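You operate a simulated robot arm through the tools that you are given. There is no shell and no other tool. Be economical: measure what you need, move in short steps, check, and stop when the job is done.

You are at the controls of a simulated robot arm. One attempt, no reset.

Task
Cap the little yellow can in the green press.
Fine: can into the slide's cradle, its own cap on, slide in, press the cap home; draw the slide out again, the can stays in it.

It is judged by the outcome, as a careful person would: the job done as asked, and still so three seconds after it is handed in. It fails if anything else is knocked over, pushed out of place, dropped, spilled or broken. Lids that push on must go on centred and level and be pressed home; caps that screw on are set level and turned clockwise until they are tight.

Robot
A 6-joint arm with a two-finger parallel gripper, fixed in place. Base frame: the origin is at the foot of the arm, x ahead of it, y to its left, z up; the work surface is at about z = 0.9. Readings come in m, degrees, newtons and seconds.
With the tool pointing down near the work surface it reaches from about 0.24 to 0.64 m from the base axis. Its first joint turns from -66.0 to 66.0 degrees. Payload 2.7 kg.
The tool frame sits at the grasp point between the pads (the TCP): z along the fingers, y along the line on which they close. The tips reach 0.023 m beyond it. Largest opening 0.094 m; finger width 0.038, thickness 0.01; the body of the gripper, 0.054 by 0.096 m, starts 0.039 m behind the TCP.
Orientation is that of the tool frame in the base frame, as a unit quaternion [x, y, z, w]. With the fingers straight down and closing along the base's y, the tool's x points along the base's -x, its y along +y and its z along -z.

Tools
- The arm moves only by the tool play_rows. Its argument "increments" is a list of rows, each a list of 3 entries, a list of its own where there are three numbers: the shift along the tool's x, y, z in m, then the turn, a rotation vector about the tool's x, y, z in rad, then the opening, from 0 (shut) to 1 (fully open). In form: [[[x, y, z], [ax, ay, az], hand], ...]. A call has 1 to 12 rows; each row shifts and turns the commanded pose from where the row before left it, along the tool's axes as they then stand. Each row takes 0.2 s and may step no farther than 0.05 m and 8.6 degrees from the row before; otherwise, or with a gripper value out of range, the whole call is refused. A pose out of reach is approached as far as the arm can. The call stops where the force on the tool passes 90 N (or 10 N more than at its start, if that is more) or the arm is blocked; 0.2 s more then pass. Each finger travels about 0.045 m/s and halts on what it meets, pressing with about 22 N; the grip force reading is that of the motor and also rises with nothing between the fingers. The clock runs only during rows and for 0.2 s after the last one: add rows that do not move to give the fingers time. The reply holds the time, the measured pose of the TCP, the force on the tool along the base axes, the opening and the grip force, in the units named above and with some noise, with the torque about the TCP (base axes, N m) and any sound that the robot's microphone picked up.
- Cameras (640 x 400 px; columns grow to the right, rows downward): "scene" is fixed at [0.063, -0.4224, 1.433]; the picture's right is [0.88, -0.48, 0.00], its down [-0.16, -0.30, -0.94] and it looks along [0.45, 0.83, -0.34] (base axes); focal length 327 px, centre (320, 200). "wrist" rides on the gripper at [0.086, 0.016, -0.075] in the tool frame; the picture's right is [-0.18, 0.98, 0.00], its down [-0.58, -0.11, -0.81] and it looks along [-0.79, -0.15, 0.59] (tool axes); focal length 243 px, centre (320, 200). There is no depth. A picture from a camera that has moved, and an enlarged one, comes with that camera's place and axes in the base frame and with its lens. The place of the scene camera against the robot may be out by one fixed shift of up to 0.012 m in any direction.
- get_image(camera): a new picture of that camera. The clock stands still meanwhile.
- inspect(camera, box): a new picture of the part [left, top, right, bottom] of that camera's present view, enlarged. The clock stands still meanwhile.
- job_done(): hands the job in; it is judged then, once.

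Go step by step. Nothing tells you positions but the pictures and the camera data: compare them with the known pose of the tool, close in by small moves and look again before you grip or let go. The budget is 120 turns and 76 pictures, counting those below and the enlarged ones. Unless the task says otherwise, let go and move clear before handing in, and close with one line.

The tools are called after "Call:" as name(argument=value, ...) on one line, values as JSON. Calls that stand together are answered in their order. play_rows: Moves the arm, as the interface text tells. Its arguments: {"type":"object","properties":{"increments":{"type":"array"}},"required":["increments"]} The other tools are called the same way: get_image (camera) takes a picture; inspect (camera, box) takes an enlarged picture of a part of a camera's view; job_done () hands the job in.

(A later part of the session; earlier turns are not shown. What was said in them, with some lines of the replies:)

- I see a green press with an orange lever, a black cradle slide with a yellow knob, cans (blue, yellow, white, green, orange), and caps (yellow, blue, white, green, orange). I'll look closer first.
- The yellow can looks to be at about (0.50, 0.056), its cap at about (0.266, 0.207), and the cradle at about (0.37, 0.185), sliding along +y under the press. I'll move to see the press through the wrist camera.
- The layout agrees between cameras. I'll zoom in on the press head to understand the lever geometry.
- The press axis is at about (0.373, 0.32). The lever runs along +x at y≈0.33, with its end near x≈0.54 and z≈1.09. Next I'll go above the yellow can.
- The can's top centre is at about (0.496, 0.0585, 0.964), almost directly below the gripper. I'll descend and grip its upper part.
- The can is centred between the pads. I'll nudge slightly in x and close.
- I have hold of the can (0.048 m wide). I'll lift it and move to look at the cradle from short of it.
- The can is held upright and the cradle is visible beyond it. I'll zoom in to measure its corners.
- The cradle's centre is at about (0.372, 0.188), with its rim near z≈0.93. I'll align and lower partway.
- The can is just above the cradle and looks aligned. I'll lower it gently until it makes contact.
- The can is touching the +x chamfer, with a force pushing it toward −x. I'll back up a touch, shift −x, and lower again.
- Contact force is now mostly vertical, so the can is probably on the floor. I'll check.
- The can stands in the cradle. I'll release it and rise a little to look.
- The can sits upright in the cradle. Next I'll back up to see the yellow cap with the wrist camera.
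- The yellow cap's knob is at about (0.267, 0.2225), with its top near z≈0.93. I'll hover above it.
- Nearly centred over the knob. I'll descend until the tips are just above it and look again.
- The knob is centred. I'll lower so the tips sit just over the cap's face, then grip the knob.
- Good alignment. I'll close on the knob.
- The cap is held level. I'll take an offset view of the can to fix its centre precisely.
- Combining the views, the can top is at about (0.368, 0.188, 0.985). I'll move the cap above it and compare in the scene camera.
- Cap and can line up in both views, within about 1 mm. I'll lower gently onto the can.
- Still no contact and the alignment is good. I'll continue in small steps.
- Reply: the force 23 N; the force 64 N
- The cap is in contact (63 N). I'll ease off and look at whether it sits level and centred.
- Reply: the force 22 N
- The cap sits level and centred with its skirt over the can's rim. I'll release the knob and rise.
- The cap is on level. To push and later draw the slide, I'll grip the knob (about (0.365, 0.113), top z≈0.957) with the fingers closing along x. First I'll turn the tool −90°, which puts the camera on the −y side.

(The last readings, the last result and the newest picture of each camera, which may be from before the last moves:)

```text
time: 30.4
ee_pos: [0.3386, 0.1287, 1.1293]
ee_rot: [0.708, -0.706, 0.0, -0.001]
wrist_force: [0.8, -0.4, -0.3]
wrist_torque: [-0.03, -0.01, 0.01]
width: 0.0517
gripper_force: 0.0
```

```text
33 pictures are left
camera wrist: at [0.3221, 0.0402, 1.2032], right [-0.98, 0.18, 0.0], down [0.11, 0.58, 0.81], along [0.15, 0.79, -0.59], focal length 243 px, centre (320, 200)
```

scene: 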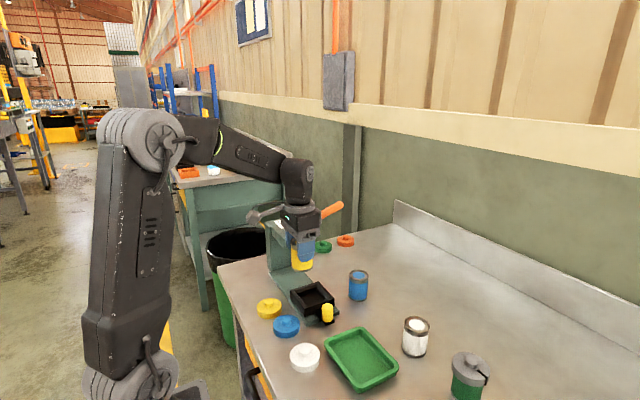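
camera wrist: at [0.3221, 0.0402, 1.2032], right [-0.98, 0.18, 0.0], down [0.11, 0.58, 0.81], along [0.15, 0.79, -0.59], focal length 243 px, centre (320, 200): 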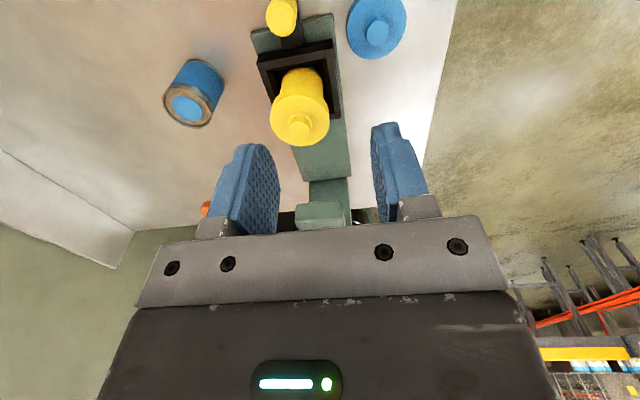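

Rotation reached. Next I'll tilt the tool 15° so its body leans away from the press, and hover above the slide knob.

Call:
play_rows(increments=[[[0, 0, 0], [0, -0.13, 0], 0.55], [[0, 0, 0], [0, -0.13, 0], 0.55], [[0.0178, -0.0095, 0.02], [0, 0, 0], 0.55], [[0.0178, -0.0095, 0.03], [0, 0, 0], 0.55], [[0.0179, -0.0094, 0.03], [0, 0, 0], 0.55], [[0, 0, 0.029], [0, 0, 0], 0.55], [[0, 0, 0], [0, 0, 0], 0.55]])

Call:
get_image(camera="wrist")

Call:
inspect(camera="scene", box=[260, 225, 388, 325])

```text
time: 32.0
ee_pos: [0.367, 0.1052, 1.0116]
ee_rot: [0.701, -0.701, -0.093, -0.093]
wrist_force: [-1.3, 0.8, 0.3]
wrist_torque: [-0.02, -0.01, -0.02]
width: 0.0517
gripper_force: 0.1
```

```text
32 pictures are left
camera wrist: at [0.3494, 0.0007, 1.0596], right [-0.98, 0.18, 0.05], down [0.11, 0.35, 0.93], along [0.15, 0.92, -0.37], focal length 243 px, centre (320, 200)
```

wrist: 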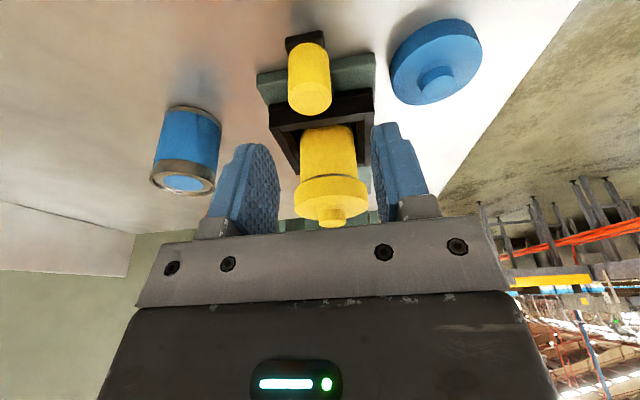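

```text
4.00 times, centred on (324, 275) of scene
camera zoom: at [0.063, -0.4224, 1.433], right [0.88, -0.48, 0.0], down [-0.16, -0.3, -0.94], along [0.45, 0.83, -0.34], focal length 1306 px, centre (304, -100)
```

zoom: 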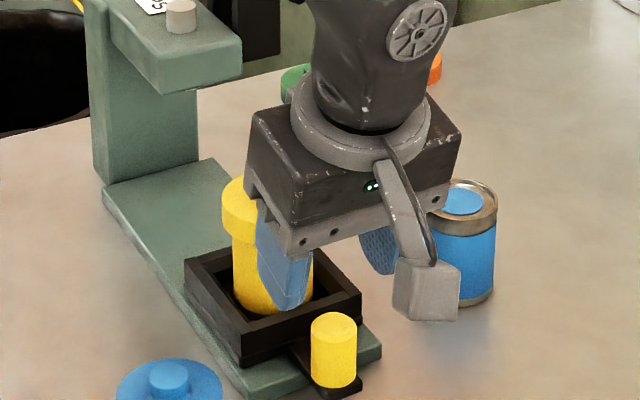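

I'll descend vertically with the pads straddling the knob, checking before gripping.

Call:
play_rows(increments=[[[0.0052, -0.001, 0.0209], [0, 0, 0], 0.55], [[0.0052, -0.001, 0.0209], [0, 0, 0], 0.55], [[0.0052, 0, 0.0209], [0, 0, 0], 0.55], [[0, 0, 0], [0, 0, 0], 0.55]])

Call:
get_image(camera="wrist")

Call:
inspect(camera="scene", box=[270, 250, 382, 330])

```text
time: 33.0
ee_pos: [0.3679, 0.1061, 0.9448]
ee_rot: [-0.701, 0.701, 0.091, 0.093]
wrist_force: [0.0, 0.1, 0.4]
wrist_torque: [-0.02, 0.04, 0.02]
width: 0.0516
gripper_force: 0.1
```

```text
30 pictures are left
camera wrist: at [0.352, 0.0018, 0.9951], right [-0.98, 0.18, 0.05], down [0.11, 0.35, 0.93], along [0.15, 0.92, -0.37], focal length 243 px, centre (320, 200)
```

wrist: 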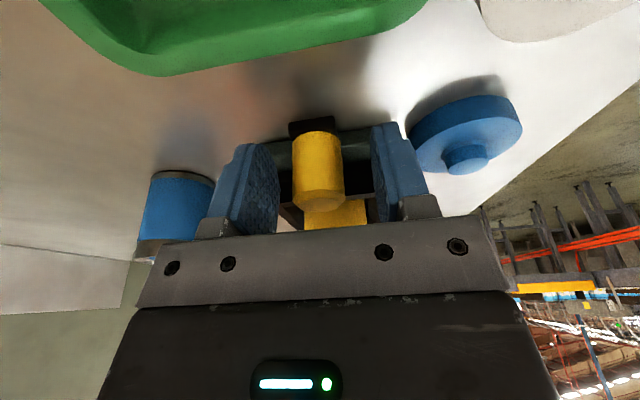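

```text
5.00 times, centred on (326, 290) of scene
camera zoom: at [0.063, -0.4224, 1.433], right [0.88, -0.48, 0.0], down [-0.16, -0.3, -0.94], along [0.45, 0.83, -0.34], focal length 1633 px, centre (290, -250)
```

zoom: 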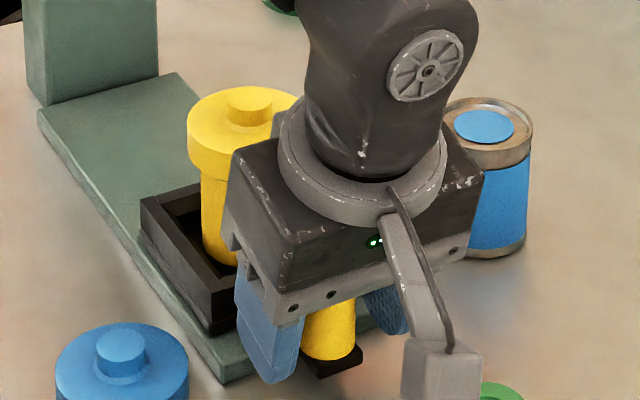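

The knob is between the pads. I'll nudge slightly in +x and close.

Call:
play_rows(increments=[[[0, -0.002, 0], [0, 0, 0], 0.55], [[0, 0, 0], [0, 0, 0], 0.35], [[0, 0, 0], [0, 0, 0], 0.15], [[0, 0, 0], [0, 0, 0], 0.1], [[0, 0, 0], [0, 0, 0], 0.1]])

```text
time: 34.2
ee_pos: [0.37, 0.1042, 0.9458]
ee_rot: [0.701, -0.701, -0.092, -0.092]
wrist_force: [-0.3, -0.1, -0.1]
wrist_torque: [-0.09, 0.29, -0.01]
width: 0.0247
gripper_force: 45.0
```

Gripped (0.0247 m). I'll push the slide gently toward +y.

Call:
play_rows(increments=[[[-0.0048, 0, 0.0013], [0, 0, 0], 0.1], [[-0.0097, 0, 0.0026], [0, 0, 0], 0.1], [[-0.0097, 0, 0.0026], [0, 0, 0], 0.1], [[-0.0097, 0, 0.0026], [0, 0, 0], 0.1], [[-0.0097, 0, 0.0026], [0, 0, 0], 0.1], [[-0.0097, 0, 0.0026], [0, 0, 0], 0.1], [[-0.0097, 0, 0.0026], [0, 0, 0], 0.1], [[-0.0048, 0, 0.0013], [0, 0, 0], 0.1], [[0, 0, 0], [0, 0, 0], 0.1]])

Call:
get_image(camera="scene")

Call:
get_image(camera="wrist")

```text
time: 36.2
ee_pos: [0.3687, 0.1767, 0.9437]
ee_rot: [0.702, -0.7, -0.092, -0.093]
wrist_force: [-7.7, -0.7, 10.2]
wrist_torque: [-0.4, 0.44, 0.11]
width: 0.0246
gripper_force: 45.2
```

```text
28 pictures are left
```

scene: 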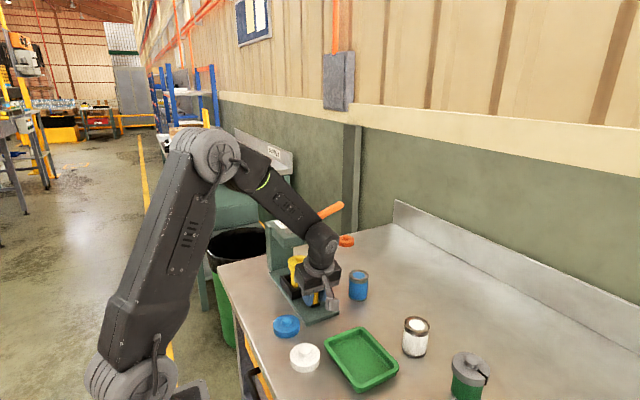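

```text
27 pictures are left
camera wrist: at [0.3539, 0.0722, 0.995], right [-0.98, 0.18, 0.05], down [0.11, 0.35, 0.93], along [0.15, 0.92, -0.37], focal length 243 px, centre (320, 200)
```

wrist: 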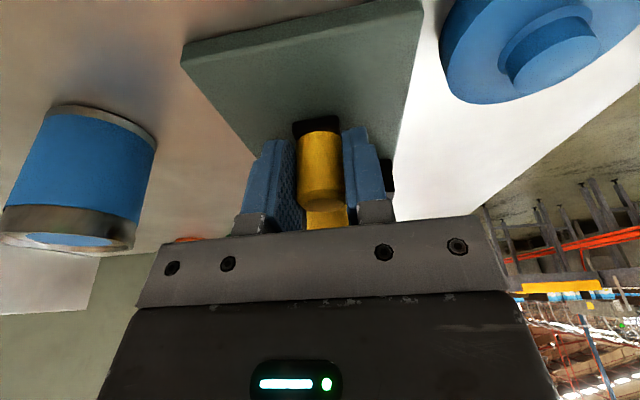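

The slide moves freely and the can rides along. I'll continue, slowing near the end stop.

Call:
play_rows(increments=[[[-0.0048, 0.001, 0.0005], [0, 0, 0], 0.1], [[-0.0097, 0, 0.0021], [0, 0, 0], 0.1], [[-0.0097, 0, 0.0026], [0, 0, 0], 0.1], [[-0.0097, 0, 0.0026], [0, 0, 0], 0.1], [[-0.0097, 0, 0.0026], [0, 0, 0], 0.1], [[-0.0048, 0, 0.0013], [0, 0, 0], 0.1], [[-0.0048, 0, 0.0013], [0, 0, 0], 0.1], [[0, 0, 0], [0, 0, 0], 0.1]])

Call:
inspect(camera="scene", box=[250, 195, 378, 320])

```text
time: 38.0
ee_pos: [0.3702, 0.2314, 0.9463]
ee_rot: [-0.701, 0.701, 0.091, 0.093]
wrist_force: [13.7, 0.8, -18.6]
wrist_torque: [0.74, 0.2, -0.3]
width: 0.0243
gripper_force: 44.5
```

```text
3.20 times, centred on (314, 258) of scene
camera zoom: at [0.0636, -0.4222, 1.433], right [0.88, -0.48, 0.0], down [-0.16, -0.3, -0.94], along [0.45, 0.83, -0.34], focal length 1045 px, centre (339, 16)
```

zoom: 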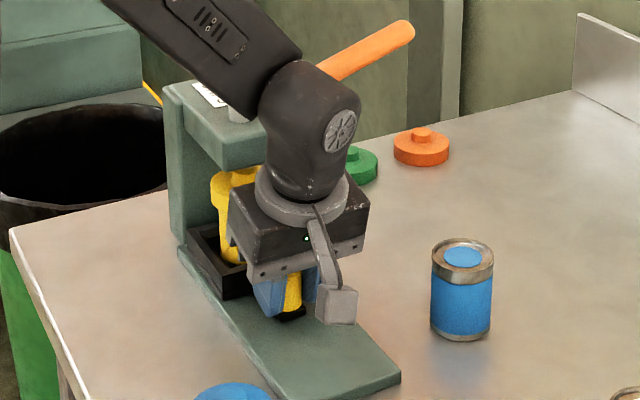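

The slide has travelled 0.127 m. I'll relieve the side loads and nudge on to the end stop.

Call:
play_rows(increments=[[[-0.0036, -0.0006, 0.0022], [0, 0, 0], 0.1], [[-0.0039, 0, 0.001], [0, 0, 0], 0.1], [[0, 0, 0], [0, 0, 0], 0.1]])

Call:
play_rows(increments=[[[-0.0039, 0, 0.001], [0, 0, 0], 0.1], [[0, 0, 0], [0, 0, 0], 0.1]])

```text
time: 38.8
ee_pos: [0.3702, 0.2358, 0.9449]
ee_rot: [0.701, -0.701, -0.091, -0.09]
wrist_force: [-0.5, -30.9, 11.3]
wrist_torque: [-0.24, -0.02, -0.04]
width: 0.0246
gripper_force: 45.0
```

```text
time: 39.4
ee_pos: [0.3691, 0.2407, 0.9461]
ee_rot: [0.701, -0.701, -0.092, -0.091]
wrist_force: [-1.4, -32.8, 3.6]
wrist_torque: [-0.25, -0.14, 0.03]
width: 0.0247
gripper_force: 44.8
```

There's about 31 N of resistance, from either the stop or pad slip. One more nudge, then a look.

Call:
play_rows(increments=[[[-0.0039, 0, 0.001], [0, 0, 0], 0.1], [[0, 0, 0], [0, 0, 0], 0.1]])

Call:
get_image(camera="wrist")

Call:
inspect(camera="scene", box=[260, 210, 356, 300])

```text
time: 40.0
ee_pos: [0.368, 0.2444, 0.9446]
ee_rot: [0.701, -0.701, -0.091, -0.092]
wrist_force: [-4.8, -40.4, 9.7]
wrist_torque: [-0.16, 0.04, 0.14]
width: 0.0248
gripper_force: 44.8
```

```text
25 pictures are left
camera wrist: at [0.3539, 0.1401, 0.9945], right [-0.98, 0.18, 0.05], down [0.11, 0.36, 0.93], along [0.15, 0.92, -0.37], focal length 243 px, centre (320, 200)
```

wrist: 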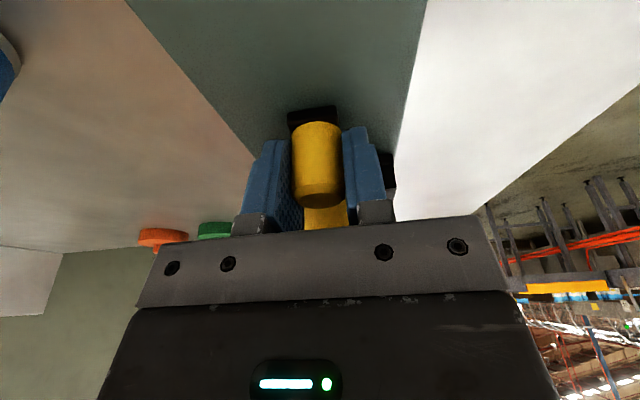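

```text
4.44 times, centred on (308, 255) of scene
camera zoom: at [0.0627, -0.4235, 1.4326], right [0.88, -0.48, 0.0], down [-0.16, -0.3, -0.94], along [0.45, 0.83, -0.34], focal length 1452 px, centre (373, -44)
```

zoom: 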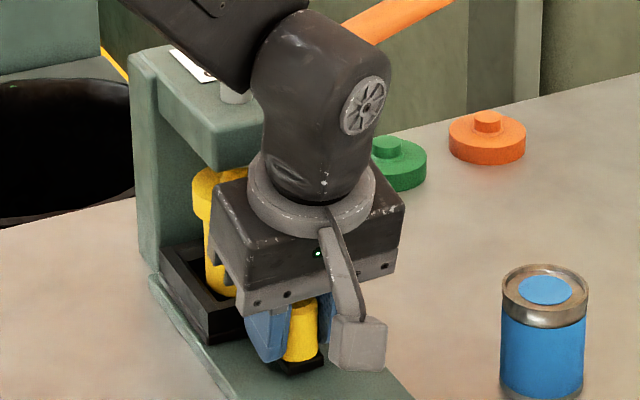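

The pads have slipped along the knob, so the slide is against its stop (travel ≈0.131 m, matching the press axis). I'll release and withdraw backward and up.

Call:
play_rows(increments=[[[0.006, 0, -0.0015], [0, 0, 0], 0.15], [[0, 0, 0], [0, 0, 0], 0.4], [[0, 0, 0], [0, 0, 0], 0.55], [[0, 0, 0], [0, 0, 0], 0.55], [[0.02, 0, -0.02], [0, 0, 0], 0.55], [[0.025, 0, -0.03], [0, 0, 0], 0.55], [[0.025, 0, -0.04], [0, 0, 0], 0.55], [[0.02, 0, -0.04], [0, 0, 0], 0.55], [[0, 0, -0.04], [0, 0, 0], 0.55], [[0, 0, 0], [0, 0, 0], 0.55]])

Call:
get_image(camera="wrist")

Call:
inspect(camera="scene", box=[240, 190, 368, 290])

```text
time: 42.2
ee_pos: [0.3689, 0.1096, 1.0871]
ee_rot: [0.702, -0.7, -0.092, -0.093]
wrist_force: [0.2, -0.5, -0.3]
wrist_torque: [0.02, -0.03, -0.01]
width: 0.0516
gripper_force: 0.0
```

```text
23 pictures are left
camera wrist: at [0.3539, 0.0048, 1.1367], right [-0.98, 0.18, 0.05], down [0.11, 0.35, 0.93], along [0.15, 0.92, -0.37], focal length 243 px, centre (320, 200)
```

wrist: 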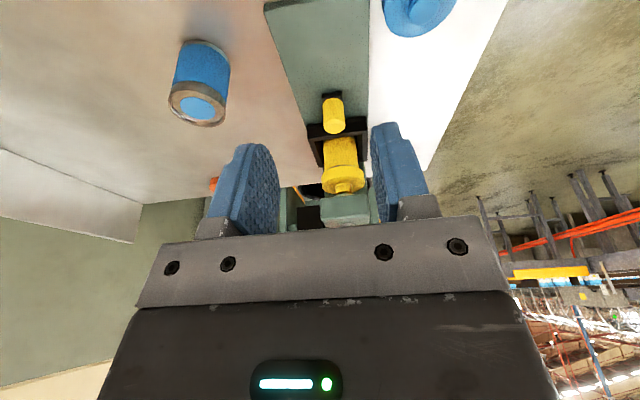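

```text
4.00 times, centred on (304, 240) of scene
camera zoom: at [0.063, -0.4224, 1.433], right [0.88, -0.48, 0.0], down [-0.16, -0.3, -0.94], along [0.45, 0.83, -0.34], focal length 1306 px, centre (384, 40)
```

zoom: 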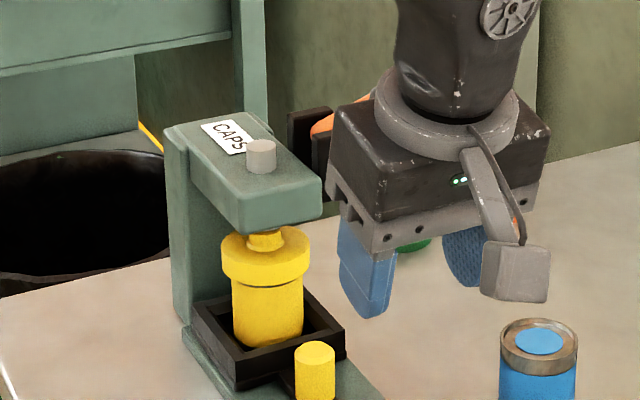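

The can is centred under the ram. I'll untilt, close the fingers and move over near the lever handle to look at it.

Call:
play_rows(increments=[[[0, 0, 0], [0, 0.13, 0], 0.3], [[0, 0, 0], [0, 0.13, 0], 0.1], [[0, 0, -0.045], [0, 0, 0], 0], [[0, 0, -0.045], [0, 0, 0], 0], [[-0.025, -0.034, 0], [0, 0, 0], 0], [[-0.025, -0.034, 0], [0, 0, 0], 0], [[-0.025, -0.034, 0], [0, 0, 0], 0], [[-0.025, -0.034, 0], [0, 0, 0], 0], [[0, 0, 0], [0, 0, 0], 0]])

Call:
get_image(camera="wrist")

Call:
get_image(camera="scene")

```text
time: 44.2
ee_pos: [0.5058, 0.2096, 1.1758]
ee_rot: [0.707, -0.707, 0.0, 0.0]
wrist_force: [0.2, -0.3, 0.6]
wrist_torque: [0.02, 0.01, 0.04]
width: 0.0
gripper_force: 22.1
```

```text
21 pictures are left
camera wrist: at [0.4892, 0.1213, 1.2501], right [-0.98, 0.18, 0.0], down [0.11, 0.58, 0.81], along [0.15, 0.79, -0.59], focal length 243 px, centre (320, 200)
```

wrist: 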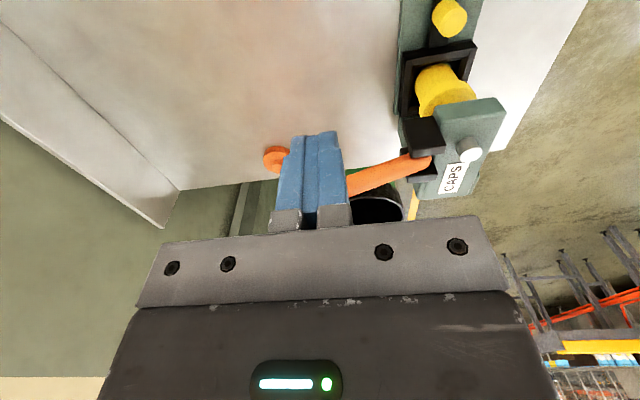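

```text
20 pictures are left
```

scene: 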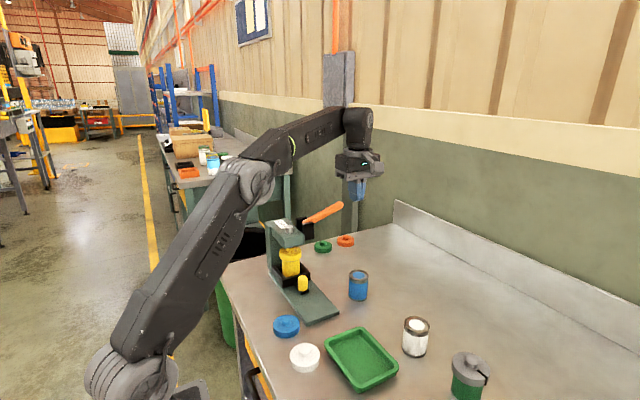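

The handle runs from about (0.42, 0.315, 1.07) to (0.53, 0.32, 1.09). I'll place the closed fingertips above its outer part.

Call:
play_rows(increments=[[[-0.036, -0.003, 0.005], [0, 0, 0], 0], [[-0.036, -0.003, 0.01], [0, 0, 0], 0], [[-0.036, -0.003, 0.015], [0, 0, 0], 0], [[0, 0, 0], [0, 0, 0], 0]])

Call:
inspect(camera="scene", box=[270, 150, 398, 250])

Call:
get_image(camera="wrist")

```text
time: 45.2
ee_pos: [0.5027, 0.2931, 1.1494]
ee_rot: [0.707, -0.707, 0.0, 0.0]
wrist_force: [-0.5, -0.3, -0.2]
wrist_torque: [0.02, 0.01, 0.0]
width: 0.0
gripper_force: 21.7
out of reach, approached as far as the arm can: row 2, 3
```

```text
4.00 times, centred on (334, 200) of scene
camera zoom: at [0.063, -0.4223, 1.433], right [0.88, -0.48, 0.0], down [-0.16, -0.3, -0.94], along [0.45, 0.83, -0.34], focal length 1306 px, centre (264, 200)
```

zoom: 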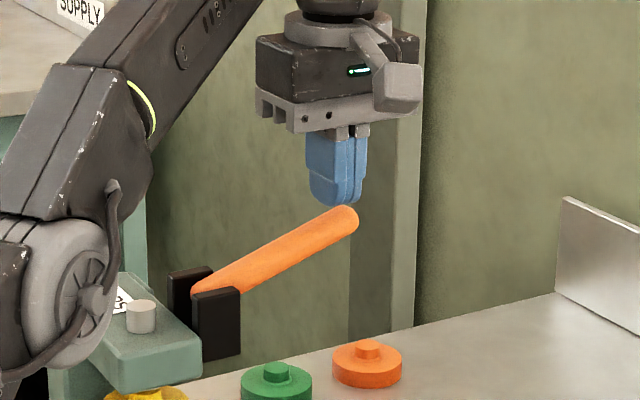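

```text
18 pictures are left
camera wrist: at [0.4874, 0.2057, 1.2232], right [-0.98, 0.18, 0.0], down [0.11, 0.58, 0.81], along [0.15, 0.79, -0.59], focal length 243 px, centre (320, 200)
```

wrist: 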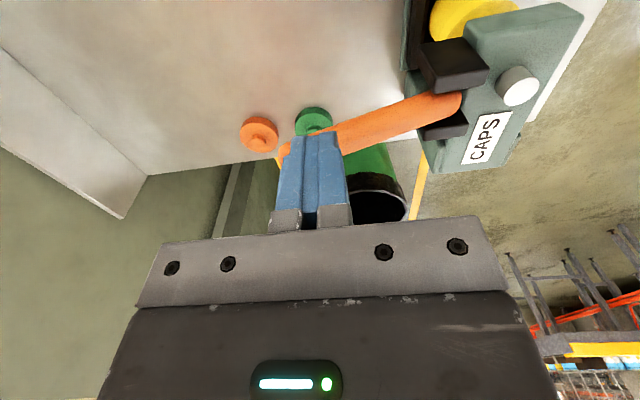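

That position is at the edge of reach with the tool vertical. Tilting 15° outward toward +y should gain reach.

Call:
play_rows(increments=[[[0, 0, 0], [0, -0.13, 0], 0], [[0, 0, 0], [0, -0.13, 0], 0], [[0, 0, 0], [0, 0, 0], 0]])

```text
time: 46.0
ee_pos: [0.505, 0.2937, 1.1483]
ee_rot: [0.702, -0.7, -0.093, -0.093]
wrist_force: [0.5, -0.2, 0.7]
wrist_torque: [0.03, -0.03, 0.02]
width: 0.0001
gripper_force: 21.6
```

The tilt is reached. Now I'll shift +y to be over the handle.

Call:
play_rows(increments=[[[-0.0213, 0, 0.0057], [0, 0, 0], 0], [[0.0051, 0, 0.0193], [0, 0, 0], 0], [[0, 0, 0], [0, 0, 0], 0]])

Call:
get_image(camera="wrist")

Call:
inspect(camera="scene", box=[270, 160, 382, 250])

```text
time: 46.8
ee_pos: [0.5042, 0.3163, 1.1293]
ee_rot: [0.702, -0.7, -0.092, -0.093]
wrist_force: [-0.4, 0.2, 0.4]
wrist_torque: [-0.02, -0.01, 0.02]
width: 0.0
gripper_force: 21.8
```

```text
17 pictures are left
camera wrist: at [0.4886, 0.2124, 1.1791], right [-0.98, 0.18, 0.05], down [0.11, 0.35, 0.93], along [0.15, 0.92, -0.37], focal length 243 px, centre (320, 200)
```

wrist: 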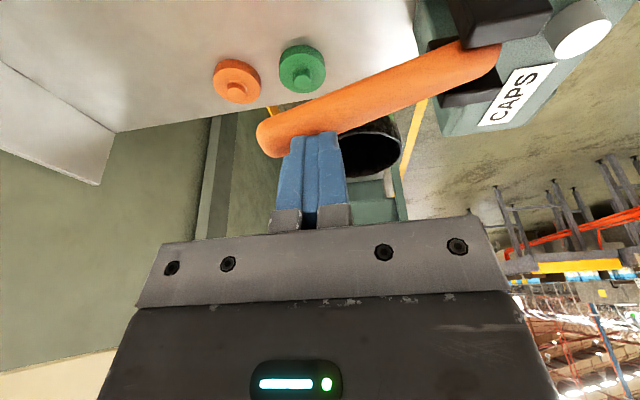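

```text
4.44 times, centred on (326, 205) of scene
camera zoom: at [0.063, -0.4224, 1.433], right [0.88, -0.48, 0.0], down [-0.16, -0.3, -0.94], along [0.45, 0.83, -0.34], focal length 1452 px, centre (293, 178)
```

zoom: 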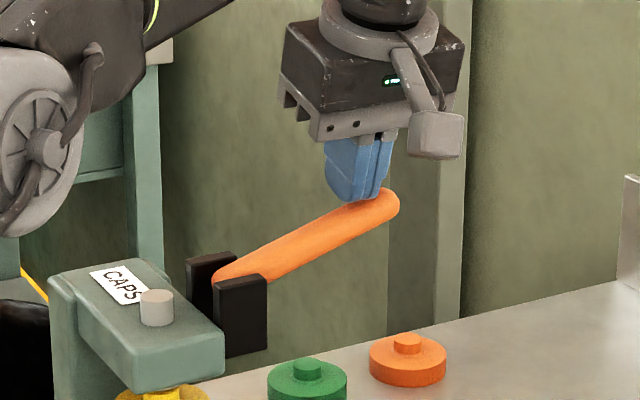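

The fingertips are right over the handle's outer part. I'll press straight down in small steps.

Call:
play_rows(increments=[[[0.0021, 0, 0.0077], [0, 0, 0], 0], [[0.0021, 0, 0.0077], [0, 0, 0], 0], [[0.0021, 0, 0.0077], [0, 0, 0], 0], [[0.0021, 0, 0.0077], [0, 0, 0], 0], [[0, 0, 0], [0, 0, 0], 0]])

Call:
inspect(camera="scene", box=[260, 170, 388, 290])

```text
time: 48.0
ee_pos: [0.5027, 0.3158, 1.0953]
ee_rot: [0.702, -0.701, -0.092, -0.091]
wrist_force: [-0.1, -0.8, 1.4]
wrist_torque: [-0.03, -0.01, 0.05]
width: 0.0
gripper_force: 22.1
```

```text
3.33 times, centred on (324, 230) of scene
camera zoom: at [0.063, -0.4224, 1.433], right [0.88, -0.48, 0.0], down [-0.16, -0.3, -0.94], along [0.45, 0.83, -0.34], focal length 1089 px, centre (307, 100)
```

zoom: 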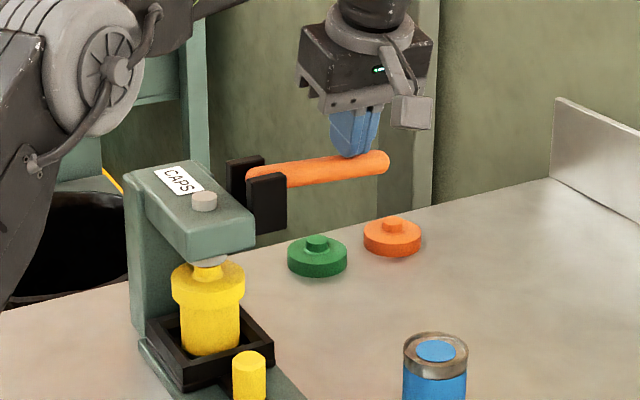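

The handle is moving down and the ram is descending. I'll continue.

Call:
play_rows(increments=[[[0.0015, 0, 0.0058], [0, 0, 0], 0], [[0.0015, 0, 0.0058], [0, 0, 0], 0], [[0.0015, 0, 0.0058], [0, 0, 0], 0], [[0.0015, 0, 0.0058], [0, 0, 0], 0], [[0, 0, 0], [0, 0, 0], 0]])

Call:
inspect(camera="scene", box=[260, 170, 388, 290])

```text
time: 49.2
ee_pos: [0.505, 0.3174, 1.0764]
ee_rot: [0.702, -0.7, -0.091, -0.096]
wrist_force: [-11.9, -7.4, 26.3]
wrist_torque: [-0.44, 0.51, 0.0]
width: 0.0
gripper_force: 21.6
heard: snap
```

```text
3.33 times, centred on (324, 230) of scene
camera zoom: at [0.0622, -0.4229, 1.4329], right [0.88, -0.48, 0.0], down [-0.16, -0.3, -0.94], along [0.45, 0.83, -0.34], focal length 1089 px, centre (307, 100)
```

zoom: 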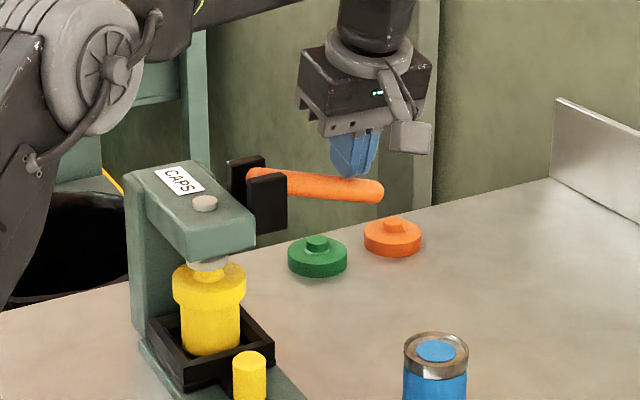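

A snap was heard, so the cap went home. I'll press a touch more to confirm it is bottomed, then raise.

Call:
play_rows(increments=[[[0.0008, 0, 0.0029], [0, 0, 0], 0], [[0, 0, 0], [0, 0, 0], 0]])

Call:
inspect(camera="scene", box=[275, 230, 339, 294])

```text
time: 49.8
ee_pos: [0.5044, 0.3156, 1.0754]
ee_rot: [0.702, -0.699, -0.09, -0.099]
wrist_force: [-8.8, -7.0, 34.3]
wrist_torque: [-0.47, 0.55, 0.0]
width: 0.0
gripper_force: 21.7
```

```text
6.25 times, centred on (307, 262) of scene
camera zoom: at [0.0622, -0.4229, 1.4329], right [0.88, -0.48, 0.0], down [-0.16, -0.3, -0.94], along [0.45, 0.83, -0.34], focal length 2041 px, centre (401, -188)
```

zoom: 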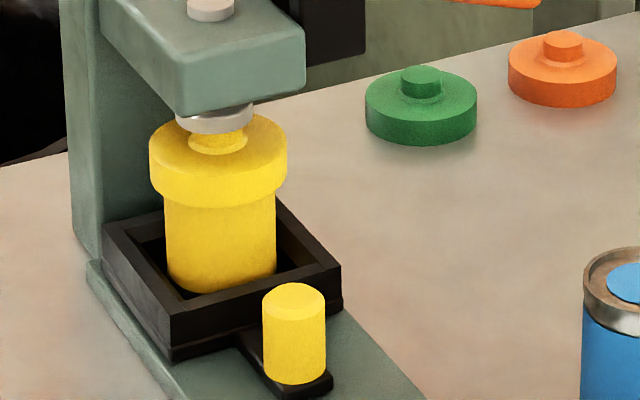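

The press is bottomed and the cap is level. I'll raise the tool and see whether the lever springs back.

Call:
play_rows(increments=[[[-0.0026, 0, -0.0097], [0, 0, 0], 0], [[-0.0051, 0, -0.0193], [0, 0, 0], 0], [[-0.0077, 0, -0.029], [0, 0, 0], 0], [[0, 0, 0], [0, 0, 0], 0]])

Call:
inspect(camera="scene", box=[260, 170, 388, 290])

```text
time: 50.8
ee_pos: [0.5047, 0.3176, 1.1288]
ee_rot: [-0.701, 0.701, 0.092, 0.092]
wrist_force: [0.0, 0.3, -0.2]
wrist_torque: [0.01, -0.02, -0.03]
width: 0.0001
gripper_force: 21.9
```

```text
3.33 times, centred on (324, 230) of scene
camera zoom: at [0.063, -0.4224, 1.433], right [0.88, -0.48, 0.0], down [-0.16, -0.3, -0.94], along [0.45, 0.83, -0.34], focal length 1089 px, centre (307, 100)
```

zoom: 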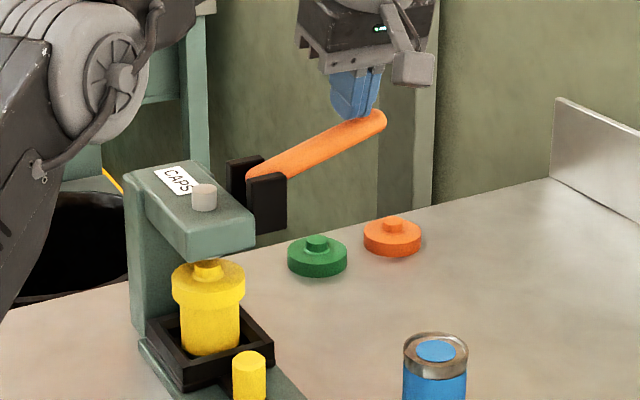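

The lever returned by itself. I'll retreat and come back to the slide knob along the reverse of my earlier exit path.

Call:
play_rows(increments=[[[0.0396, 0, -0.0126], [0, 0, 0], 0.3], [[0.0396, 0, -0.0126], [0, 0, 0], 0.55], [[0.0396, 0, -0.0126], [0, 0, 0], 0.55], [[0.0396, 0, -0.0126], [0, 0, 0], 0.55], [[0.0396, 0, -0.0126], [0, 0, 0], 0.55], [[0.0033, 0.034, 0.0125], [0, 0, 0], 0.55], [[0.0033, 0.034, 0.0125], [0, 0, 0], 0.55], [[0.0033, 0.034, 0.0125], [0, 0, 0], 0.55], [[0.0033, 0.034, 0.0125], [0, 0, 0], 0.55], [[0, 0, 0], [0, 0, 0], 0.55]])

```text
time: 53.0
ee_pos: [0.3682, 0.1087, 1.0881]
ee_rot: [0.701, -0.701, -0.092, -0.093]
wrist_force: [0.2, 0.9, 0.0]
wrist_torque: [0.01, 0.02, 0.01]
width: 0.0515
gripper_force: 0.0
```

I'm back at the withdrawal point. I'll approach the knob and stop just short to check.

Call:
play_rows(increments=[[[0, -0.001, 0.04], [0, 0, 0], 0.55], [[-0.02, 0, 0.04], [0, 0, 0], 0.55], [[-0.025, 0, 0.04], [0, 0, 0], 0.55], [[-0.023, 0, 0.03], [0, 0, 0], 0.55], [[0, 0, 0], [0, 0, 0], 0.55]])

Call:
get_image(camera="wrist")

```text
time: 54.2
ee_pos: [0.3688, 0.2147, 0.9606]
ee_rot: [0.702, -0.7, -0.093, -0.092]
wrist_force: [0.0, 0.6, 0.5]
wrist_torque: [0.0, 0.03, -0.01]
width: 0.0516
gripper_force: 0.0
```

```text
11 pictures are left
camera wrist: at [0.3526, 0.11, 1.0098], right [-0.98, 0.18, 0.05], down [0.11, 0.35, 0.93], along [0.15, 0.92, -0.37], focal length 243 px, centre (320, 200)
```

wrist: 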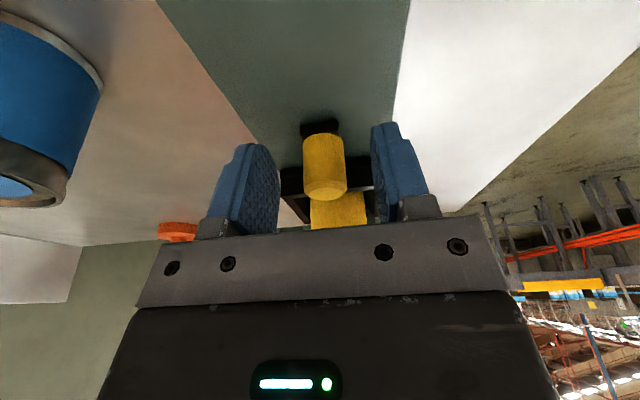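

Centred on the knob. I'll move in the rest of the way and grip.

Call:
play_rows(increments=[[[-0.0085, 0, 0.0098], [0, 0, 0], 0.55], [[-0.0085, 0, 0.0098], [0, 0, 0], 0.55], [[0, 0, 0], [0, 0, 0], 0.35], [[0, 0, 0], [0, 0, 0], 0.15], [[0, 0, 0], [0, 0, 0], 0.1], [[0, 0, 0], [0, 0, 0], 0.1]])

```text
time: 55.6
ee_pos: [0.3692, 0.2351, 0.9456]
ee_rot: [0.701, -0.701, -0.092, -0.093]
wrist_force: [8.0, 1.0, -5.8]
wrist_torque: [0.16, 0.27, -0.05]
width: 0.0248
gripper_force: 45.3
```

Gripped. I'll draw the slide out gently in two stages.

Call:
play_rows(increments=[[[0.0039, 0, -0.001], [0, 0, 0], 0.1], [[0.0077, 0, -0.0021], [0, 0, 0], 0.1], [[0.0097, 0, -0.0026], [0, 0, 0], 0.1], [[0.0097, 0, -0.0026], [0, 0, 0], 0.1], [[0.0097, 0, -0.0026], [0, 0, 0], 0.1], [[0.0097, 0, -0.0026], [0, 0, 0], 0.1], [[0.0077, 0, -0.0021], [0, 0, 0], 0.1], [[0.0039, 0, -0.001], [0, 0, 0], 0.1], [[0, 0, 0], [0, 0, 0], 0.1]])

Call:
inspect(camera="scene", box=[250, 210, 378, 310])

```text
time: 57.6
ee_pos: [0.3695, 0.1697, 0.9462]
ee_rot: [0.701, -0.701, -0.091, -0.092]
wrist_force: [8.7, -0.5, -15.9]
wrist_torque: [0.26, 0.27, -0.18]
width: 0.0247
gripper_force: 44.7
```

```text
4.00 times, centred on (314, 260) of scene
camera zoom: at [0.0634, -0.4223, 1.433], right [0.88, -0.48, 0.0], down [-0.16, -0.3, -0.94], along [0.45, 0.83, -0.34], focal length 1306 px, centre (344, -40)
```

zoom: 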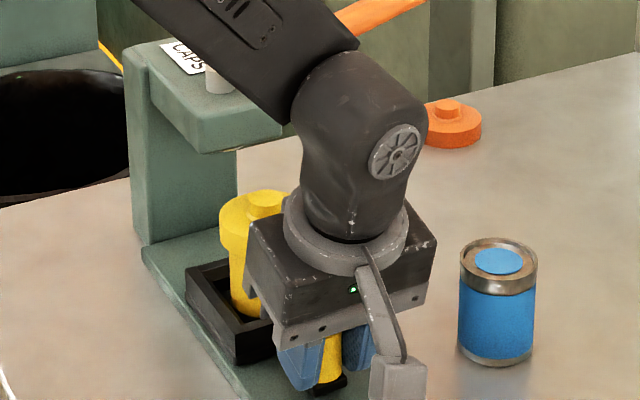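

The slide comes out with the can riding in it. I'll continue to the starting position, relieving the slight upward pull.

Call:
play_rows(increments=[[[0.0042, -0.0004, 0.0], [0, 0, 0], 0.1], [[0.0077, 0, -0.0016], [0, 0, 0], 0.1], [[0.0097, 0, -0.0026], [0, 0, 0], 0.1], [[0.0097, 0, -0.0026], [0, 0, 0], 0.1], [[0.0097, 0, -0.0026], [0, 0, 0], 0.1], [[0.0097, 0, -0.0026], [0, 0, 0], 0.1], [[0.0077, 0, -0.0021], [0, 0, 0], 0.1], [[0.0039, 0, -0.001], [0, 0, 0], 0.1], [[0, 0, 0], [0, 0, 0], 0.1]])

Call:
inspect(camera="scene", box=[250, 220, 378, 320])

```text
time: 59.6
ee_pos: [0.3694, 0.1066, 0.9455]
ee_rot: [-0.7, 0.702, 0.091, 0.094]
wrist_force: [-9.8, -0.2, 32.3]
wrist_torque: [0.56, 0.67, 0.04]
width: 0.0245
gripper_force: 45.2
```

```text
4.00 times, centred on (314, 270) of scene
camera zoom: at [0.0624, -0.4225, 1.433], right [0.88, -0.48, 0.0], down [-0.16, -0.3, -0.94], along [0.45, 0.83, -0.34], focal length 1306 px, centre (344, -80)
```

zoom: 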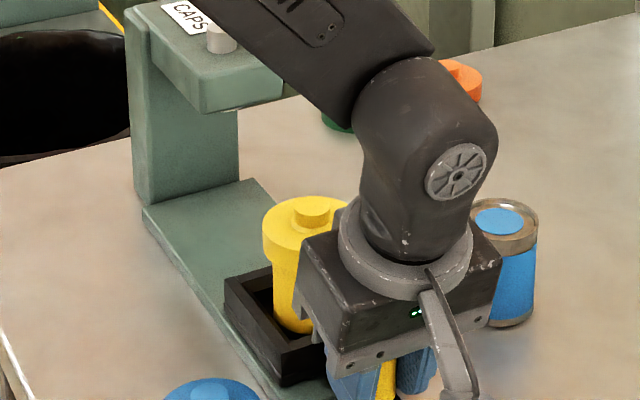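

Nearly fully out. I'll relieve the vertical load, nudge the last few millimetres, release and back off.

Call:
play_rows(increments=[[[-0.0004, 0, -0.0015], [0, 0, 0], 0.1], [[0.0029, 0, -0.0008], [0, 0, 0], 0.1], [[0, 0, 0], [0, 0, 0], 0.1]])

```text
time: 60.4
ee_pos: [0.3704, 0.1056, 0.9449]
ee_rot: [0.701, -0.701, -0.092, -0.093]
wrist_force: [1.8, 26.6, -0.7]
wrist_torque: [-0.52, 0.05, -0.03]
width: 0.0247
gripper_force: 45.2
```

The 26 N along +y shows the slide is at its outer stop. I'll release and withdraw upward, away from the can.

Call:
play_rows(increments=[[[-0.002, 0, 0.0005], [0, 0, 0], 0.15], [[0, 0, 0], [0, 0, 0], 0.4], [[0, 0, 0], [0, 0, 0], 0.55], [[0, 0, 0], [0, 0, 0], 0.55], [[0, 0, -0.025], [0, 0, 0], 0.55], [[0, 0, -0.04], [0, 0, 0], 0.55], [[0, 0, -0.045], [0, 0, 0], 0.55], [[0.03, 0, -0.035], [0, 0, 0], 0.55], [[0.03, 0, -0.03], [0, 0, 0], 0.55], [[0, 0, 0], [0, 0, 0], 0.55]])

Call:
get_image(camera="scene")

Call:
inspect(camera="scene", box=[260, 230, 372, 320])

```text
time: 62.6
ee_pos: [0.3709, 0.0024, 1.1011]
ee_rot: [0.702, -0.7, -0.092, -0.092]
wrist_force: [0.9, -0.2, -0.6]
wrist_torque: [0.01, 0.01, -0.02]
width: 0.0517
gripper_force: 0.0
```

```text
8 pictures are left
```

scene: 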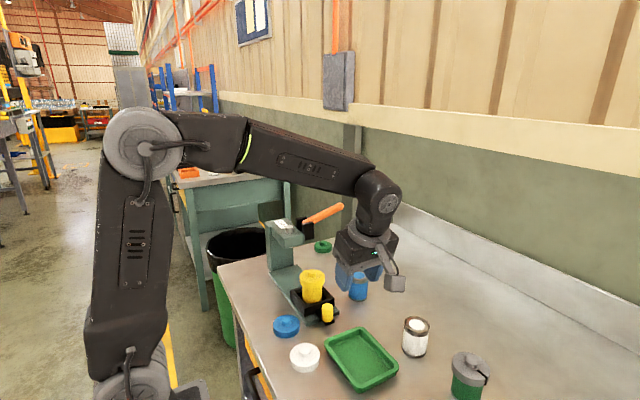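

```text
4.44 times, centred on (316, 275) of scene
camera zoom: at [0.063, -0.4224, 1.433], right [0.88, -0.48, 0.0], down [-0.16, -0.3, -0.94], along [0.45, 0.83, -0.34], focal length 1452 px, centre (338, -133)
```

zoom: 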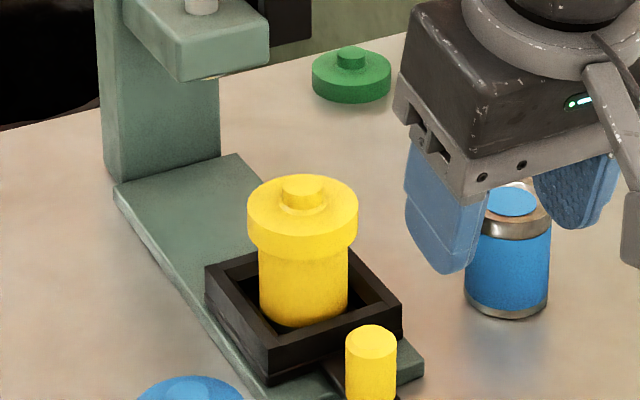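

The can stands upright in the cradle with its cap level and pressed home. The slide is drawn out, nothing else has been disturbed, and the arm is clear, so I'm handing in.

Call:
job_done()

```text
The job is handed in.
```

The little yellow can is capped: its own yellow cap was pressed home in the green press (with an audible snap), and the slide is drawn back out with the can still standing in its cradle.
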